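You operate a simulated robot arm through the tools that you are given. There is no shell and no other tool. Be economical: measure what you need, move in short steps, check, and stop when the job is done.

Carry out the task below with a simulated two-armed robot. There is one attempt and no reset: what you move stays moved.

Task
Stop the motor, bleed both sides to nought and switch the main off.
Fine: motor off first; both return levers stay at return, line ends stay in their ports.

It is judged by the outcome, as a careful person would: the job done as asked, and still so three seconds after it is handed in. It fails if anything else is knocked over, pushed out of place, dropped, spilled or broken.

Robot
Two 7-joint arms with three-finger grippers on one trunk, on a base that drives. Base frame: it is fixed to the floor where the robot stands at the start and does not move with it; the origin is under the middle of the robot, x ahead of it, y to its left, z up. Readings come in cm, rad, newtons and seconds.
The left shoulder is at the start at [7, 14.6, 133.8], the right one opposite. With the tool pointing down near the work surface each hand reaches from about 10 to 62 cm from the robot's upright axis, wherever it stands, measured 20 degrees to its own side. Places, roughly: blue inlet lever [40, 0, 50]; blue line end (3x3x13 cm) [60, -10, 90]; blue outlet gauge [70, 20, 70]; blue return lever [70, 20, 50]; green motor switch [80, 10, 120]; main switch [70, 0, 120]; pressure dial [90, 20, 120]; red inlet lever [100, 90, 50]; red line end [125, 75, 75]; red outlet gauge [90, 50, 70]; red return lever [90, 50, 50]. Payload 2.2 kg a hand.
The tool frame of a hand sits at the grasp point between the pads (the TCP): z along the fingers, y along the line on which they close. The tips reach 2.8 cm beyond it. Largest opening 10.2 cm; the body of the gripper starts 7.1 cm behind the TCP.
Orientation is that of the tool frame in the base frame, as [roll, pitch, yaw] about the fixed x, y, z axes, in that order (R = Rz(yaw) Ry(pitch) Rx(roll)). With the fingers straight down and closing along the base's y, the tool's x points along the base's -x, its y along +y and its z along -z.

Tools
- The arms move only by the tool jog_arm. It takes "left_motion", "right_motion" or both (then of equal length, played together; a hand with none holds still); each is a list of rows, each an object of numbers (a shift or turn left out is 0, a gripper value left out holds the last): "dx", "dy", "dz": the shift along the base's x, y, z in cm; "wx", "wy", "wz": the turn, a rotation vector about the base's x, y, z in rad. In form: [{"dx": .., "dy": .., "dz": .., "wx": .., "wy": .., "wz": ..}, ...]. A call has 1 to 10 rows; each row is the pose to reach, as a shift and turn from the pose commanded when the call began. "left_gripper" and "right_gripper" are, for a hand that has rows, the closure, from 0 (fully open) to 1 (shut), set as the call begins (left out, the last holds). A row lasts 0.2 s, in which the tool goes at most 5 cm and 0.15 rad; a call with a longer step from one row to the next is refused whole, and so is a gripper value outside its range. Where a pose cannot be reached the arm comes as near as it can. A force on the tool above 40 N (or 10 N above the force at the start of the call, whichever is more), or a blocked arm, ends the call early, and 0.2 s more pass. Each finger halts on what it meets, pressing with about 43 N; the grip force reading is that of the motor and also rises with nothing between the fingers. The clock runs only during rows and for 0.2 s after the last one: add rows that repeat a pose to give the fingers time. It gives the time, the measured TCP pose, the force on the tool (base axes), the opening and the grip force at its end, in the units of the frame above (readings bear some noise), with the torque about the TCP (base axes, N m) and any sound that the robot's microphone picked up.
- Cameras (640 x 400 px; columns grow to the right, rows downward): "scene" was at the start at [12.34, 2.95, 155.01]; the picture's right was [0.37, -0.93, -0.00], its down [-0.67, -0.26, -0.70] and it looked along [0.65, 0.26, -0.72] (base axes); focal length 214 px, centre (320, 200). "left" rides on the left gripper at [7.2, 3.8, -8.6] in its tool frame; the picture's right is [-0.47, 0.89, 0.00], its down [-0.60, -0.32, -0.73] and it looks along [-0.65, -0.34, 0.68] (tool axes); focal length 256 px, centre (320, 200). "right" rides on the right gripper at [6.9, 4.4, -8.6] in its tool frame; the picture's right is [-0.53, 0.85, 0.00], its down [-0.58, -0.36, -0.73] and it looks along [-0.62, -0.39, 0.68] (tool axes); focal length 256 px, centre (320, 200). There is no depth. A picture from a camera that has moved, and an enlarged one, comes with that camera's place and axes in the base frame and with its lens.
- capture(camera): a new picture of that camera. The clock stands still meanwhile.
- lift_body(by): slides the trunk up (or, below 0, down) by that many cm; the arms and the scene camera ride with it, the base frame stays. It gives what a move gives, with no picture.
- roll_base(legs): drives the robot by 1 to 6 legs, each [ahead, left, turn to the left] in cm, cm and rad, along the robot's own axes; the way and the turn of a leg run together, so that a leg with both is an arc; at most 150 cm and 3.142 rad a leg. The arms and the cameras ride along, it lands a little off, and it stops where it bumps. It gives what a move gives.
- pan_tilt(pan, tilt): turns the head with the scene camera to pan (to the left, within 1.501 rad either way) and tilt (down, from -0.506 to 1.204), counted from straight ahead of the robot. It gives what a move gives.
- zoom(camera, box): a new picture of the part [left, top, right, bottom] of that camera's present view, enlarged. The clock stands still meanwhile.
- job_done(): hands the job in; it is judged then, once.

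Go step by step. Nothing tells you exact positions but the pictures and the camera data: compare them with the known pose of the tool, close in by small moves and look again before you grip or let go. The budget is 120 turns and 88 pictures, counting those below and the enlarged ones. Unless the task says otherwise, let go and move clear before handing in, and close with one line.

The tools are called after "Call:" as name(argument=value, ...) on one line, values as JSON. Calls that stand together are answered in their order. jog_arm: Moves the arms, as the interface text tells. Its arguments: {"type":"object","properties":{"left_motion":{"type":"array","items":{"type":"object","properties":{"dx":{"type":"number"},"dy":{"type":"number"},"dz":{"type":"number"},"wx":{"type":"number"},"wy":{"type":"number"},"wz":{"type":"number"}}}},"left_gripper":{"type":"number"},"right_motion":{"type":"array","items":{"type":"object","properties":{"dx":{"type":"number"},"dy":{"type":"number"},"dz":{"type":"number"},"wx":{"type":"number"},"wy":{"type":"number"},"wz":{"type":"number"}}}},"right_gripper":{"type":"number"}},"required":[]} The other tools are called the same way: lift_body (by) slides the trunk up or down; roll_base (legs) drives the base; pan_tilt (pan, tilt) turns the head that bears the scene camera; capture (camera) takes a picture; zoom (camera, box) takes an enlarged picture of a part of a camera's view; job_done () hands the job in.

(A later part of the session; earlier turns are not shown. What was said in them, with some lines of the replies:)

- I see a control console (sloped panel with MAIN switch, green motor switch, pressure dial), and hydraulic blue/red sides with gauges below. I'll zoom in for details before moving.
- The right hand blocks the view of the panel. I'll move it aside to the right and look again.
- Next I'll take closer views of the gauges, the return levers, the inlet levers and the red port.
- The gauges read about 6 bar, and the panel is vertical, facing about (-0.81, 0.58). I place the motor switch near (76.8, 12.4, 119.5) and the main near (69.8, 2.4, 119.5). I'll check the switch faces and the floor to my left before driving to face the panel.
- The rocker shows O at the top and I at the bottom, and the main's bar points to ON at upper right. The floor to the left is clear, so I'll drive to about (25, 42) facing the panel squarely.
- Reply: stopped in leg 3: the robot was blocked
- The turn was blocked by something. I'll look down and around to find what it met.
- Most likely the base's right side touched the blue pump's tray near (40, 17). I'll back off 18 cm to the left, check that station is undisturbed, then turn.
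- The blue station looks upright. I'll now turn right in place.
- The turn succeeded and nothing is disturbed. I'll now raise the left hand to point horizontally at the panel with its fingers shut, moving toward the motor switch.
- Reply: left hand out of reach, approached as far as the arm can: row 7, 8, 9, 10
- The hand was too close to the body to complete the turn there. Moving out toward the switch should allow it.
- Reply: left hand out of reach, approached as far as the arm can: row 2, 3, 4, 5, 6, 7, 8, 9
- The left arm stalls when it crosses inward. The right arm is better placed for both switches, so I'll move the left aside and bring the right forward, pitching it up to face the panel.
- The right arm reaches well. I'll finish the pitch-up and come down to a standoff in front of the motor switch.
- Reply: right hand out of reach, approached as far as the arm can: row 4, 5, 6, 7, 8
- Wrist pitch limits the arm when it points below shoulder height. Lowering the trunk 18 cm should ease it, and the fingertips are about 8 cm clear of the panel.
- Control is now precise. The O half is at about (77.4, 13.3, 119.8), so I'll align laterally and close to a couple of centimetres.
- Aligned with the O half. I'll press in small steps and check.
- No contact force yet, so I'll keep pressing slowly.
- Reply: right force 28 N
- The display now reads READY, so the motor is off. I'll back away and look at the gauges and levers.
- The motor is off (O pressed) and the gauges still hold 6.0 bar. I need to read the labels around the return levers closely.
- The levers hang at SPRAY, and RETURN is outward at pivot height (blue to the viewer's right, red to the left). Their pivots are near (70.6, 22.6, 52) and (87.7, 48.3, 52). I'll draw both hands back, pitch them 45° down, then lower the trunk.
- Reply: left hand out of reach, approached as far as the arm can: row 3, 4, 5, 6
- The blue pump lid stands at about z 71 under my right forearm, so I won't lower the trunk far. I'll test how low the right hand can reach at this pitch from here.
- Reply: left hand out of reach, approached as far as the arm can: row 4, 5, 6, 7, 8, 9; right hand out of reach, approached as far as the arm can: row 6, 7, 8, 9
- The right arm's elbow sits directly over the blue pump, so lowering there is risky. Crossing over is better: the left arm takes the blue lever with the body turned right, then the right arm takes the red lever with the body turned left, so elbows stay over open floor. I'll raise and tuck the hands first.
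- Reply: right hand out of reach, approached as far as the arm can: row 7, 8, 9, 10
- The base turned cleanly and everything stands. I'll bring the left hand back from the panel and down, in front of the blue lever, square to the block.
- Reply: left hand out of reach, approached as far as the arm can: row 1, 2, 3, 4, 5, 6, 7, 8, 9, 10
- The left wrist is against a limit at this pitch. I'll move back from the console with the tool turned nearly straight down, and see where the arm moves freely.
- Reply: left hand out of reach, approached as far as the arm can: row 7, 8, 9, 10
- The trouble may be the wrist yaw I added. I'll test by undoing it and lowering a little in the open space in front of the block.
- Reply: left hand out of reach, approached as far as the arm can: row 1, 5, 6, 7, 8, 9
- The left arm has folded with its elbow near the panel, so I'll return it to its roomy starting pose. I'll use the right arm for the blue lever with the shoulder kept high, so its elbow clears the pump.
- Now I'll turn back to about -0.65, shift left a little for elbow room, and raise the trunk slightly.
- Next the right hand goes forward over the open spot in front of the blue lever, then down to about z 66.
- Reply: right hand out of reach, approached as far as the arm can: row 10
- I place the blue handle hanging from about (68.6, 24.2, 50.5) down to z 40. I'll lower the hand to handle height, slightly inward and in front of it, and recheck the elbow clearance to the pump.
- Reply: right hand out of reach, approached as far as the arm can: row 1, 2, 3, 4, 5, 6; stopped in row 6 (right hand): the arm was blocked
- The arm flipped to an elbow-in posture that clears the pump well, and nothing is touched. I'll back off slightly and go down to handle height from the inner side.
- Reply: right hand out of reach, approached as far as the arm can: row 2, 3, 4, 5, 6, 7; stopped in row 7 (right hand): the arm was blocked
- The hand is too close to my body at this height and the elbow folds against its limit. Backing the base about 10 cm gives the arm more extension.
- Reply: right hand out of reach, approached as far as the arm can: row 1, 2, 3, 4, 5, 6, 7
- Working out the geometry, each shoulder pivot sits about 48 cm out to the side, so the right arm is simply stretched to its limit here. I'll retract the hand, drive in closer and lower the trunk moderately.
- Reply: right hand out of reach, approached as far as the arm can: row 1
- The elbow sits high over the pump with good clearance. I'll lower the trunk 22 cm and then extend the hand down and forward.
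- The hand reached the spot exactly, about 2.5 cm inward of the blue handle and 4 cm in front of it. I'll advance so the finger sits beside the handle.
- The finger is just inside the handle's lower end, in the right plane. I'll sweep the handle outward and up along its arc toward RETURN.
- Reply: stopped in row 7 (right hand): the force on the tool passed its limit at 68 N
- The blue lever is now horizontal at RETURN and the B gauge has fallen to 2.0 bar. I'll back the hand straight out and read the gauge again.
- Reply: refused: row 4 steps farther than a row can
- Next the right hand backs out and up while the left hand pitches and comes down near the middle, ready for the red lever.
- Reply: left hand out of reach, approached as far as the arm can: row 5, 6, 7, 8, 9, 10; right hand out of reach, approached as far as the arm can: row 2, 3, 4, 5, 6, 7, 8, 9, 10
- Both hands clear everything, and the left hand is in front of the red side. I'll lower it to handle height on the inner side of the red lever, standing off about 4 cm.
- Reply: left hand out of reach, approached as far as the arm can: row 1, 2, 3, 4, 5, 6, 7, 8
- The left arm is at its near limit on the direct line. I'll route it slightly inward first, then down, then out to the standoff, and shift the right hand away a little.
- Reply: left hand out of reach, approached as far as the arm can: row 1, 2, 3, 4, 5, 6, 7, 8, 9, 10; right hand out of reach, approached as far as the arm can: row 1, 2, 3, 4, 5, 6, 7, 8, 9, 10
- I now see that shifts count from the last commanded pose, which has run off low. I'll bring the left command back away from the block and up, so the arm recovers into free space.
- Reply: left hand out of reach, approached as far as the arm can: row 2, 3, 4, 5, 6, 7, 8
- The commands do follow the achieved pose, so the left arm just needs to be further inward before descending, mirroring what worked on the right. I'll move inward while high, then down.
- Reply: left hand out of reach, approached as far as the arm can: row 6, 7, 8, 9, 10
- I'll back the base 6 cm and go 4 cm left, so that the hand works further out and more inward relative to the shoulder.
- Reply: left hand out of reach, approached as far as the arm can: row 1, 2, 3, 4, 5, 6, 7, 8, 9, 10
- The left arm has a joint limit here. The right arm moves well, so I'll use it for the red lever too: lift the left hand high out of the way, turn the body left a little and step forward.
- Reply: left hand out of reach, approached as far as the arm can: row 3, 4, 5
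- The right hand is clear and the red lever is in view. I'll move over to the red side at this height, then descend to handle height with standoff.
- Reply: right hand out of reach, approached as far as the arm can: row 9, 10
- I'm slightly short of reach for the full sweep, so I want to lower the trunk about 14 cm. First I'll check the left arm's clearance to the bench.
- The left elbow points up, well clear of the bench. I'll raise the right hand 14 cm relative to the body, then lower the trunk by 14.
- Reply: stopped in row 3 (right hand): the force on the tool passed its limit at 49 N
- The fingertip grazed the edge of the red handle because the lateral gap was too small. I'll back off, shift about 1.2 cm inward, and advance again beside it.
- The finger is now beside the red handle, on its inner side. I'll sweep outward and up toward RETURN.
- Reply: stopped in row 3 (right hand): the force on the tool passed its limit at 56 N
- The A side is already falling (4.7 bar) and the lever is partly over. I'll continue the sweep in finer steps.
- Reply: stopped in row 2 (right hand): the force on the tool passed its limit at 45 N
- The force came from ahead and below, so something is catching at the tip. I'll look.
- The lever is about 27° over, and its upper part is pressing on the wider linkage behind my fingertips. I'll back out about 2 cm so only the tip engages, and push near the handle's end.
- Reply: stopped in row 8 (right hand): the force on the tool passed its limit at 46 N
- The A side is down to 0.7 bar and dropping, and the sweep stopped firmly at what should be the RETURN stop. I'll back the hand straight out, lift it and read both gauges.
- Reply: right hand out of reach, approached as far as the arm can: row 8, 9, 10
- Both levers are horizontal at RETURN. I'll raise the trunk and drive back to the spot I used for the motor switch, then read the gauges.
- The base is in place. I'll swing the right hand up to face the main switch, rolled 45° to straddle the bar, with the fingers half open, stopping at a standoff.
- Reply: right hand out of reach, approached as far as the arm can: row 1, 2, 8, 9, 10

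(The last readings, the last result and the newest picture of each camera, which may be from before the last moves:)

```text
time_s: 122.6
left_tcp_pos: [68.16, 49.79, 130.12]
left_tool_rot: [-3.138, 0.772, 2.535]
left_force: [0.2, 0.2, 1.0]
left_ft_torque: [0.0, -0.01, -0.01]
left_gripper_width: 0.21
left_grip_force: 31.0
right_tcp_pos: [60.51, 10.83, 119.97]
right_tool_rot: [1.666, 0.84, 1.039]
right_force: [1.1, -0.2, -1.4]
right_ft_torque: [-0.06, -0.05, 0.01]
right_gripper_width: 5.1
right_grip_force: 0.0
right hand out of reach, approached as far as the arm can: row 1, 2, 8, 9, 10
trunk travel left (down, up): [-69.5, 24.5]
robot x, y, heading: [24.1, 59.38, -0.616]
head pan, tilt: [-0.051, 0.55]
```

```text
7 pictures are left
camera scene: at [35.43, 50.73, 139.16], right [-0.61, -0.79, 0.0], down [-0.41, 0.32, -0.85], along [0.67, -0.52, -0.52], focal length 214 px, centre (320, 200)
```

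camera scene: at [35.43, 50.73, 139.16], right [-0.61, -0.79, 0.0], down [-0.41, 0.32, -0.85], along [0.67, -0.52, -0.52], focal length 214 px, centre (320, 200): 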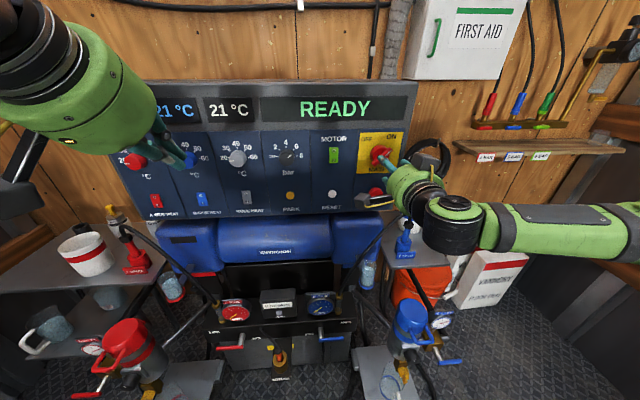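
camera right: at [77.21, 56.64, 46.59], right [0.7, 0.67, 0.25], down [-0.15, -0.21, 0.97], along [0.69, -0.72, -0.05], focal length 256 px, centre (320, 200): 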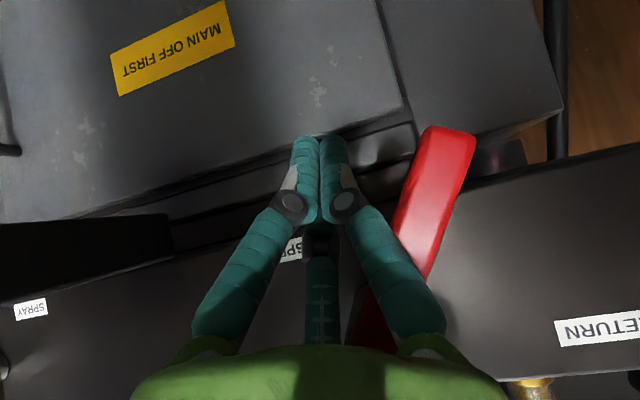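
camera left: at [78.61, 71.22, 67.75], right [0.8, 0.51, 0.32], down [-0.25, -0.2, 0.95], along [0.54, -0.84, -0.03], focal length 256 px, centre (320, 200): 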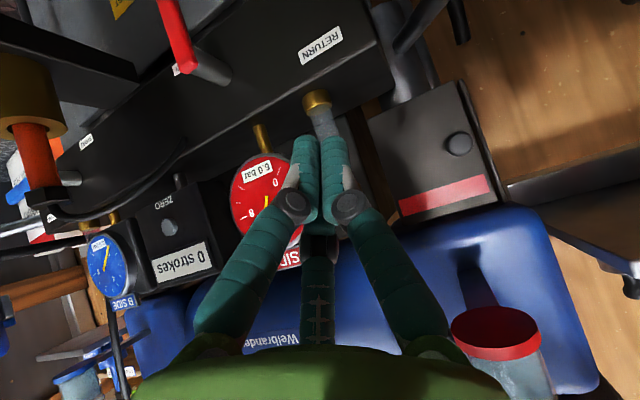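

The gauges are in view now, so I'll read them.

Call:
zoom(camera="scene", box=[205, 280, 365, 380])

```text
4.00 times, centred on (285, 330) of scene
camera zoom: at [35.43, 50.73, 139.16], right [-0.61, -0.79, 0.0], down [-0.41, 0.32, -0.85], along [0.67, -0.52, -0.52], focal length 858 px, centre (460, -320)
```

zoom: 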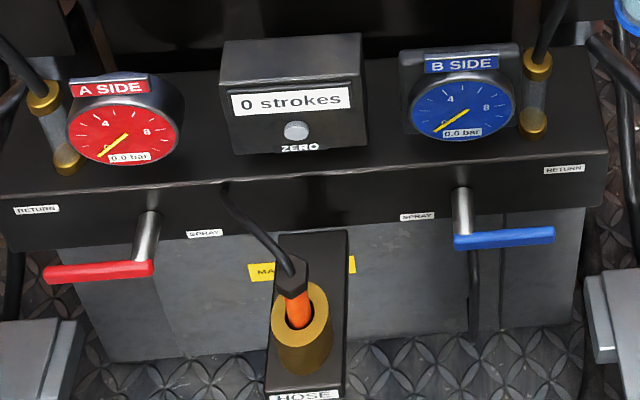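

Both sides read 0.0 bar with both levers at RETURN. Now for the main switch: I'll settle the hand at the standoff and take a close look.

Call:
jog_arm(right_motion=[{"dx": 0.7, "dy": -1.1, "dz": -0.2}, {"dx": 1.4, "dy": -2.2, "dz": -0.4, "wx": 0.005, "wy": -0.045, "wz": -0.011}, {"dx": 2, "dy": -3.3, "dz": -0.5, "wx": 0.01, "wy": -0.085, "wz": -0.022}, {"dx": 2, "dy": -3.3, "dz": -0.5, "wx": 0.01, "wy": -0.085, "wz": -0.022}])

Call:
capture(camera="right")

```text
time_s: 123.6
left_tcp_pos: [68.12, 49.92, 129.97]
left_tool_rot: [-3.138, 0.772, 2.534]
left_force: [-0.9, -0.1, -0.5]
left_ft_torque: [0.02, -0.01, 0.0]
left_gripper_width: 0.2
left_grip_force: 31.7
right_tcp_pos: [61.5, 9.71, 122.68]
right_tool_rot: [1.586, 0.788, 0.95]
right_force: [0.5, 0.2, -0.5]
right_ft_torque: [-0.01, 0.0, -0.01]
right_gripper_width: 5.08
right_grip_force: 0.0
right hand out of reach, approached as far as the arm can: row 2, 3, 4
trunk travel left (down, up): [-69.5, 24.5]
robot x, y, heading: [24.48, 59.09, -0.615]
head pan, tilt: [-0.051, 0.55]
```

```text
5 pictures are left
camera right: at [59.33, 21.25, 120.89], right [0.14, 0.17, 0.98], down [-0.98, -0.11, 0.16], along [0.13, -0.98, 0.15], focal length 256 px, centre (320, 200)
```

right: 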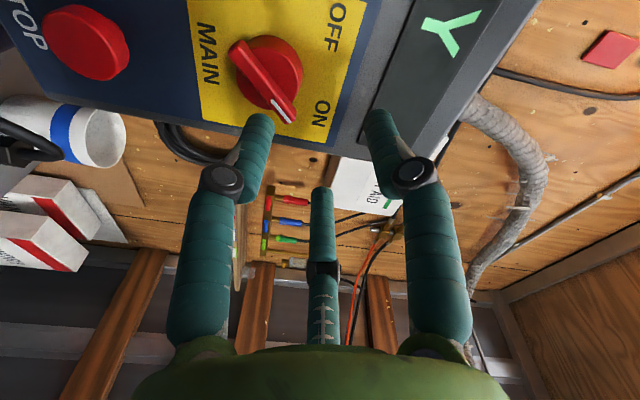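

The switch centre is at about (69.9, 2.8, 118.8). I'll lower the trunk 5 cm for wrist freedom, then align on the knob axis closer in.

Call:
lift_body(by=-5)

Call:
jog_arm(right_motion=[{"dx": 0.7, "dy": -0.8, "dz": 0.6}, {"dx": 1.8, "dy": -2.2, "dz": 1.1}, {"dx": 2.6, "dy": -2.8, "dz": 1.1}, {"dx": 3.4, "dy": -3.4, "dz": 1.1}, {"dx": 3.4, "dy": -3.4, "dz": 1.1}])

Call:
capture(camera="right")

```text
time_s: 124.5
left_tcp_pos: [68.15, 49.91, 124.97]
left_tool_rot: [-3.136, 0.772, 2.532]
left_force: [0.1, 0.7, -0.3]
left_ft_torque: [0.0, -0.02, -0.04]
left_gripper_width: 0.18
left_grip_force: 32.4
right_tcp_pos: [61.53, 9.82, 117.51]
right_tool_rot: [1.583, 0.786, 0.95]
right_force: [0.0, -0.7, -0.6]
right_ft_torque: [-0.02, 0.02, 0.02]
right_gripper_width: 5.11
right_grip_force: 0.0
trunk travel left (down, up): [-64.5, 29.5]
robot x, y, heading: [24.15, 58.85, -0.61]
head pan, tilt: [-0.051, 0.55]
```

```text
time_s: 125.7
left_tcp_pos: [68.08, 49.9, 125.03]
left_tool_rot: [-3.136, 0.773, 2.535]
left_force: [0.1, 0.9, -0.4]
left_ft_torque: [-0.02, -0.01, 0.01]
left_gripper_width: 0.21
left_grip_force: 31.2
right_tcp_pos: [64.81, 6.46, 118.76]
right_tool_rot: [1.585, 0.788, 0.949]
right_force: [-0.6, 0.5, -0.1]
right_ft_torque: [0.03, 0.0, 0.01]
right_gripper_width: 5.12
right_grip_force: 0.1
trunk travel left (down, up): [-64.5, 29.5]
robot x, y, heading: [24.35, 59.12, -0.611]
head pan, tilt: [-0.051, 0.55]
```

```text
4 pictures are left
camera right: at [62.64, 17.97, 117.0], right [0.14, 0.17, 0.98], down [-0.98, -0.11, 0.16], along [0.13, -0.98, 0.16], focal length 256 px, centre (320, 200)
```

right: 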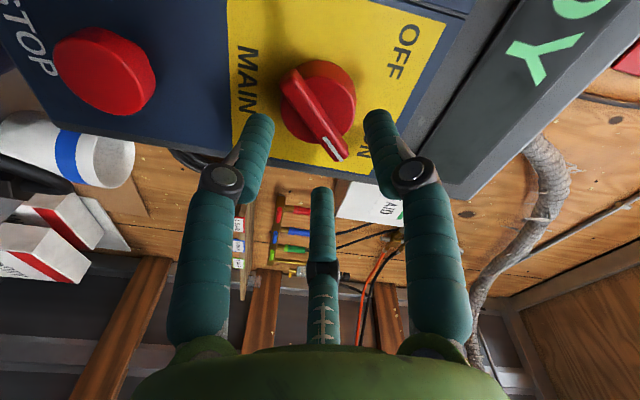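

The knob centre triangulates to (69.7, 3.3, 118.2), almost on my tool axis with the fingers straddling the bar. I'll make the small correction, advance onto it and then close.

Call:
jog_arm(right_motion=[{"dx": 0.2, "dy": 0.25, "dz": -0.5}, {"dx": 1.2, "dy": -0.5, "dz": -0.5}, {"dx": 2.2, "dy": -1.2, "dz": -0.5}, {"dx": 2.9, "dy": -1.7, "dz": -0.5}, {"dx": 3.5, "dy": -2.1, "dz": -0.5}, {"dx": 3.5, "dy": -2.1, "dz": -0.5}])

Call:
jog_arm(right_gripper=1, right_motion=[{"dx": 0}, {"dx": 0}, {"dx": 0}, {"dx": 0}])

```text
time_s: 127.1
left_tcp_pos: [68.11, 49.89, 125.09]
left_tool_rot: [-3.137, 0.772, 2.533]
left_force: [0.5, 0.4, -0.1]
left_ft_torque: [0.01, -0.01, 0.02]
left_gripper_width: 0.23
left_grip_force: 30.8
right_tcp_pos: [66.74, 4.83, 118.47]
right_tool_rot: [1.591, 0.788, 0.952]
right_force: [0.0, 0.3, -0.3]
right_ft_torque: [0.01, 0.0, -0.02]
right_gripper_width: 5.11
right_grip_force: 0.2
right hand out of reach, approached as far as the arm can: row 3, 4, 5, 6
trunk travel left (down, up): [-64.5, 29.5]
robot x, y, heading: [24.5, 58.95, -0.616]
head pan, tilt: [-0.051, 0.55]
```

```text
time_s: 128.1
left_tcp_pos: [68.03, 49.99, 125.09]
left_tool_rot: [-3.136, 0.772, 2.533]
left_force: [-1.0, -0.2, -0.4]
left_ft_torque: [0.0, 0.0, -0.03]
left_gripper_width: 0.21
left_grip_force: 31.5
right_tcp_pos: [66.61, 4.77, 118.56]
right_tool_rot: [1.593, 0.788, 0.956]
right_force: [-0.3, 0.0, -0.2]
right_ft_torque: [0.0, 0.0, 0.03]
right_gripper_width: 0.18
right_grip_force: 31.1
trunk travel left (down, up): [-64.5, 29.5]
robot x, y, heading: [24.48, 58.76, -0.614]
head pan, tilt: [-0.051, 0.55]
```

The arm ran out of travel just at the bar's face and closed on nothing. I'll reopen, back off a little, and bring the base forward 5 cm.

Call:
jog_arm(right_gripper=0.5, right_motion=[{"dx": 0}, {"dx": -1.2, "dy": 0.85}, {"dx": -2.8, "dy": 2.0, "dz": -0.2}, {"dx": -2.8, "dy": 2.0, "dz": -0.2}])

Call:
roll_base(legs=[[5, 0, 0]])

```text
time_s: 129.1
left_tcp_pos: [68.15, 49.87, 125.09]
left_tool_rot: [-3.136, 0.771, 2.536]
left_force: [0.2, 0.1, 0.4]
left_ft_torque: [0.01, 0.01, -0.03]
left_gripper_width: 0.19
left_grip_force: 31.4
right_tcp_pos: [63.97, 6.95, 118.31]
right_tool_rot: [1.586, 0.788, 0.951]
right_force: [-0.3, -0.2, -0.6]
right_ft_torque: [0.01, 0.03, 0.0]
right_gripper_width: 5.12
right_grip_force: 0.1
trunk travel left (down, up): [-64.5, 29.5]
robot x, y, heading: [24.11, 59.37, -0.607]
head pan, tilt: [-0.051, 0.55]
```

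```text
time_s: 130.0
left_tcp_pos: [72.07, 46.96, 125.05]
left_tool_rot: [-3.138, 0.773, 2.533]
left_force: [-0.3, -1.0, 0.6]
left_ft_torque: [0.01, 0.01, -0.02]
left_gripper_width: 0.21
left_grip_force: 31.9
right_tcp_pos: [67.96, 3.69, 118.19]
right_tool_rot: [1.588, 0.786, 0.951]
right_force: [-5.6, 2.3, 1.8]
right_ft_torque: [-0.16, -0.17, 0.13]
right_gripper_width: 5.1
right_grip_force: 0.4
trunk travel left (down, up): [-64.5, 29.5]
robot x, y, heading: [28.42, 56.39, -0.611]
head pan, tilt: [-0.051, 0.55]
```

The fingertips now sit around the bar with a light touch. I'll ease back slightly, centre laterally and close the fingers.

Call:
jog_arm(right_motion=[{"dx": -0.4, "dy": 0.3}, {"dx": 0, "dy": 0.7}, {"dx": 0, "dy": 0.7}])

Call:
jog_arm(right_gripper=1, right_motion=[{"dx": 0}, {"dx": 0}, {"dx": 0}, {"dx": 0}])

Call:
capture(camera="right")

```text
time_s: 130.8
left_tcp_pos: [72.35, 46.9, 125.11]
left_tool_rot: [-3.138, 0.772, 2.532]
left_force: [0.3, -1.0, -0.2]
left_ft_torque: [-0.01, 0.02, 0.0]
left_gripper_width: 0.2
left_grip_force: 31.5
right_tcp_pos: [67.83, 4.61, 118.24]
right_tool_rot: [1.587, 0.786, 0.948]
right_force: [-0.4, -1.3, -0.6]
right_ft_torque: [-0.03, -0.01, -0.01]
right_gripper_width: 5.12
right_grip_force: 0.1
trunk travel left (down, up): [-64.5, 29.5]
robot x, y, heading: [27.95, 56.36, -0.61]
head pan, tilt: [-0.051, 0.55]
```

```text
time_s: 131.8
left_tcp_pos: [71.93, 46.67, 125.01]
left_tool_rot: [3.141, 0.771, 2.529]
left_force: [-0.6, -0.1, -0.1]
left_ft_torque: [0.0, -0.01, -0.01]
left_gripper_width: 0.21
left_grip_force: 31.4
right_tcp_pos: [67.7, 4.31, 117.89]
right_tool_rot: [1.601, 0.786, 0.954]
right_force: [-12.9, 0.0, -21.7]
right_ft_torque: [-0.44, -0.65, -0.63]
right_gripper_width: 2.06
right_grip_force: 44.9
trunk travel left (down, up): [-64.5, 29.5]
robot x, y, heading: [28.25, 56.13, -0.612]
head pan, tilt: [-0.051, 0.55]
```

```text
3 pictures are left
camera right: at [65.47, 15.75, 116.32], right [0.15, 0.16, 0.98], down [-0.98, -0.1, 0.16], along [0.13, -0.98, 0.15], focal length 256 px, centre (320, 200)
```

right: 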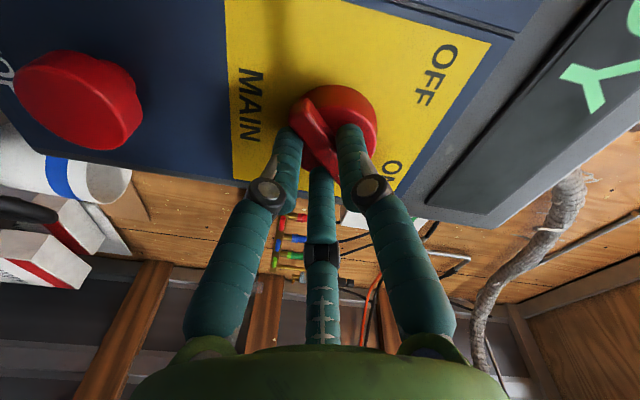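

The bar is gripped (2.1 cm between the pads). I'll relax the preload slightly and turn it counter-clockwise toward OFF.

Call:
jog_arm(right_motion=[{"dx": -0.1, "dz": -0.3, "wx": -0.057, "wy": 0.041}, {"dx": -0.1, "dz": -0.3, "wx": -0.17, "wy": 0.122}, {"dx": -0.1, "dz": -0.3, "wx": -0.284, "wy": 0.204}, {"dx": -0.1, "dz": -0.3, "wx": -0.398, "wy": 0.286}, {"dx": -0.1, "dz": -0.3, "wx": -0.511, "wy": 0.368}, {"dx": -0.1, "dz": -0.3, "wx": -0.625, "wy": 0.45}, {"dx": -0.1, "dz": -0.3, "wx": -0.739, "wy": 0.531}, {"dx": -0.1, "dz": -0.3, "wx": -0.853, "wy": 0.613}, {"dx": -0.1, "dz": -0.3, "wx": -0.966, "wy": 0.695}, {"dx": -0.1, "dz": -0.3, "wx": -1.08, "wy": 0.777}])

```text
time_s: 134.1
left_tcp_pos: [72.7, 47.09, 124.91]
left_tool_rot: [-3.135, 0.769, 2.539]
left_force: [-0.4, -0.8, -0.8]
left_ft_torque: [0.09, -0.01, 0.04]
left_gripper_width: 0.21
left_grip_force: 31.0
right_tcp_pos: [67.2, 3.48, 118.37]
right_tool_rot: [-1.608, 1.02, -2.195]
right_force: [22.0, 7.6, 2.9]
right_ft_torque: [0.49, 0.68, -0.38]
right_gripper_width: 2.01
right_grip_force: 44.9
right hand out of reach, approached as far as the arm can: row 6, 7, 8, 9, 10
trunk travel left (down, up): [-64.5, 29.5]
robot x, y, heading: [28.72, 56.03, -0.609]
head pan, tilt: [-0.051, 0.55]
stopped in row 10 (right hand): the force on the tool passed its limit at 41 N (the readings are from after the stop); the commanded pose is now the measured one
```

The bar has turned about 77° so far. I'll follow the side force a little and finish the turn.

Call:
jog_arm(right_motion=[{"dx": 0.3, "dy": 0.4, "wx": -0.06, "wy": 0.043}, {"dx": 0.4, "dy": 0.5, "wx": -0.13, "wy": 0.093}, {"dx": 0.4, "dy": 0.5, "wx": -0.2, "wy": 0.144}, {"dx": 0.4, "dy": 0.5, "wx": -0.2, "wy": 0.144}])

Call:
zoom(camera="scene", box=[250, 60, 450, 200])

```text
time_s: 135.1
left_tcp_pos: [72.74, 47.05, 125.04]
left_tool_rot: [-3.134, 0.77, 2.535]
left_force: [0.4, 0.4, 0.7]
left_ft_torque: [-0.03, -0.01, 0.01]
left_gripper_width: 0.16
left_grip_force: 31.2
right_tcp_pos: [67.28, 3.62, 118.52]
right_tool_rot: [-1.598, 0.775, -2.204]
right_force: [19.2, -4.4, 7.0]
right_ft_torque: [-0.08, -0.93, 0.97]
right_gripper_width: 2.02
right_grip_force: 44.2
trunk travel left (down, up): [-64.5, 29.5]
robot x, y, heading: [28.44, 56.07, -0.608]
head pan, tilt: [-0.051, 0.55]
```

```text
2.86 times, centred on (350, 130) of scene
camera zoom: at [40.04, 47.82, 134.12], right [-0.61, -0.79, 0.0], down [-0.42, 0.32, -0.85], along [0.67, -0.52, -0.53], focal length 613 px, centre (234, 400)
```

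zoom: 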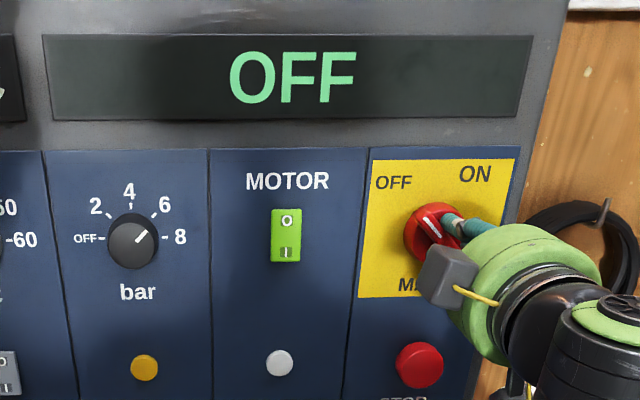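

The display reads OFF, the bar points to OFF and the motor rocker is at O. I'll release, draw the hand straight back and take a last look.

Call:
jog_arm(right_gripper=0.4, right_motion=[{"dx": 0}, {"dx": 0}, {"dx": 0}, {"dx": -1.6, "dy": 1.15}, {"dx": -3.6, "dy": 2.6}, {"dx": -6, "dy": 4.3}, {"dx": -9, "dy": 6.5}, {"dx": -9, "dy": 6.5}])

Call:
capture(camera="scene")

```text
time_s: 136.9
left_tcp_pos: [72.33, 47.0, 125.03]
left_tool_rot: [-3.137, 0.772, 2.534]
left_force: [-0.5, -0.1, -0.6]
left_ft_torque: [0.02, 0.01, 0.01]
left_gripper_width: 0.2
left_grip_force: 31.6
right_tcp_pos: [57.83, 9.83, 118.41]
right_tool_rot: [-1.602, 0.777, -2.204]
right_force: [0.5, 0.6, -0.4]
right_ft_torque: [-0.05, 0.02, -0.02]
right_gripper_width: 6.13
right_grip_force: 0.1
trunk travel left (down, up): [-64.5, 29.5]
robot x, y, heading: [28.19, 56.31, -0.611]
head pan, tilt: [-0.051, 0.55]
```

```text
1 pictures are left
camera scene: at [39.63, 47.82, 134.15], right [-0.61, -0.79, 0.0], down [-0.41, 0.32, -0.85], along [0.67, -0.52, -0.52], focal length 214 px, centre (320, 200)
```

scene: 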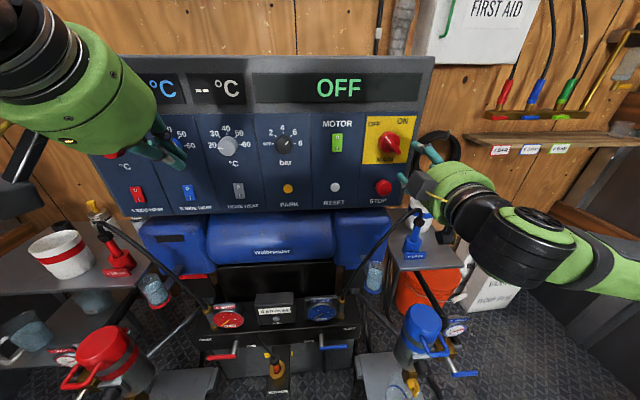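

The display is OFF, both return levers are at RETURN, both line ends are still in their ports, and both hands are clear, so I'm handing in.

Call:
job_done()

```text
The job is handed in.
```

I switched the motor off first, bled both sides to 0.0 bar with both levers left at RETURN, then turned the main off; the line ends stayed in their ports.
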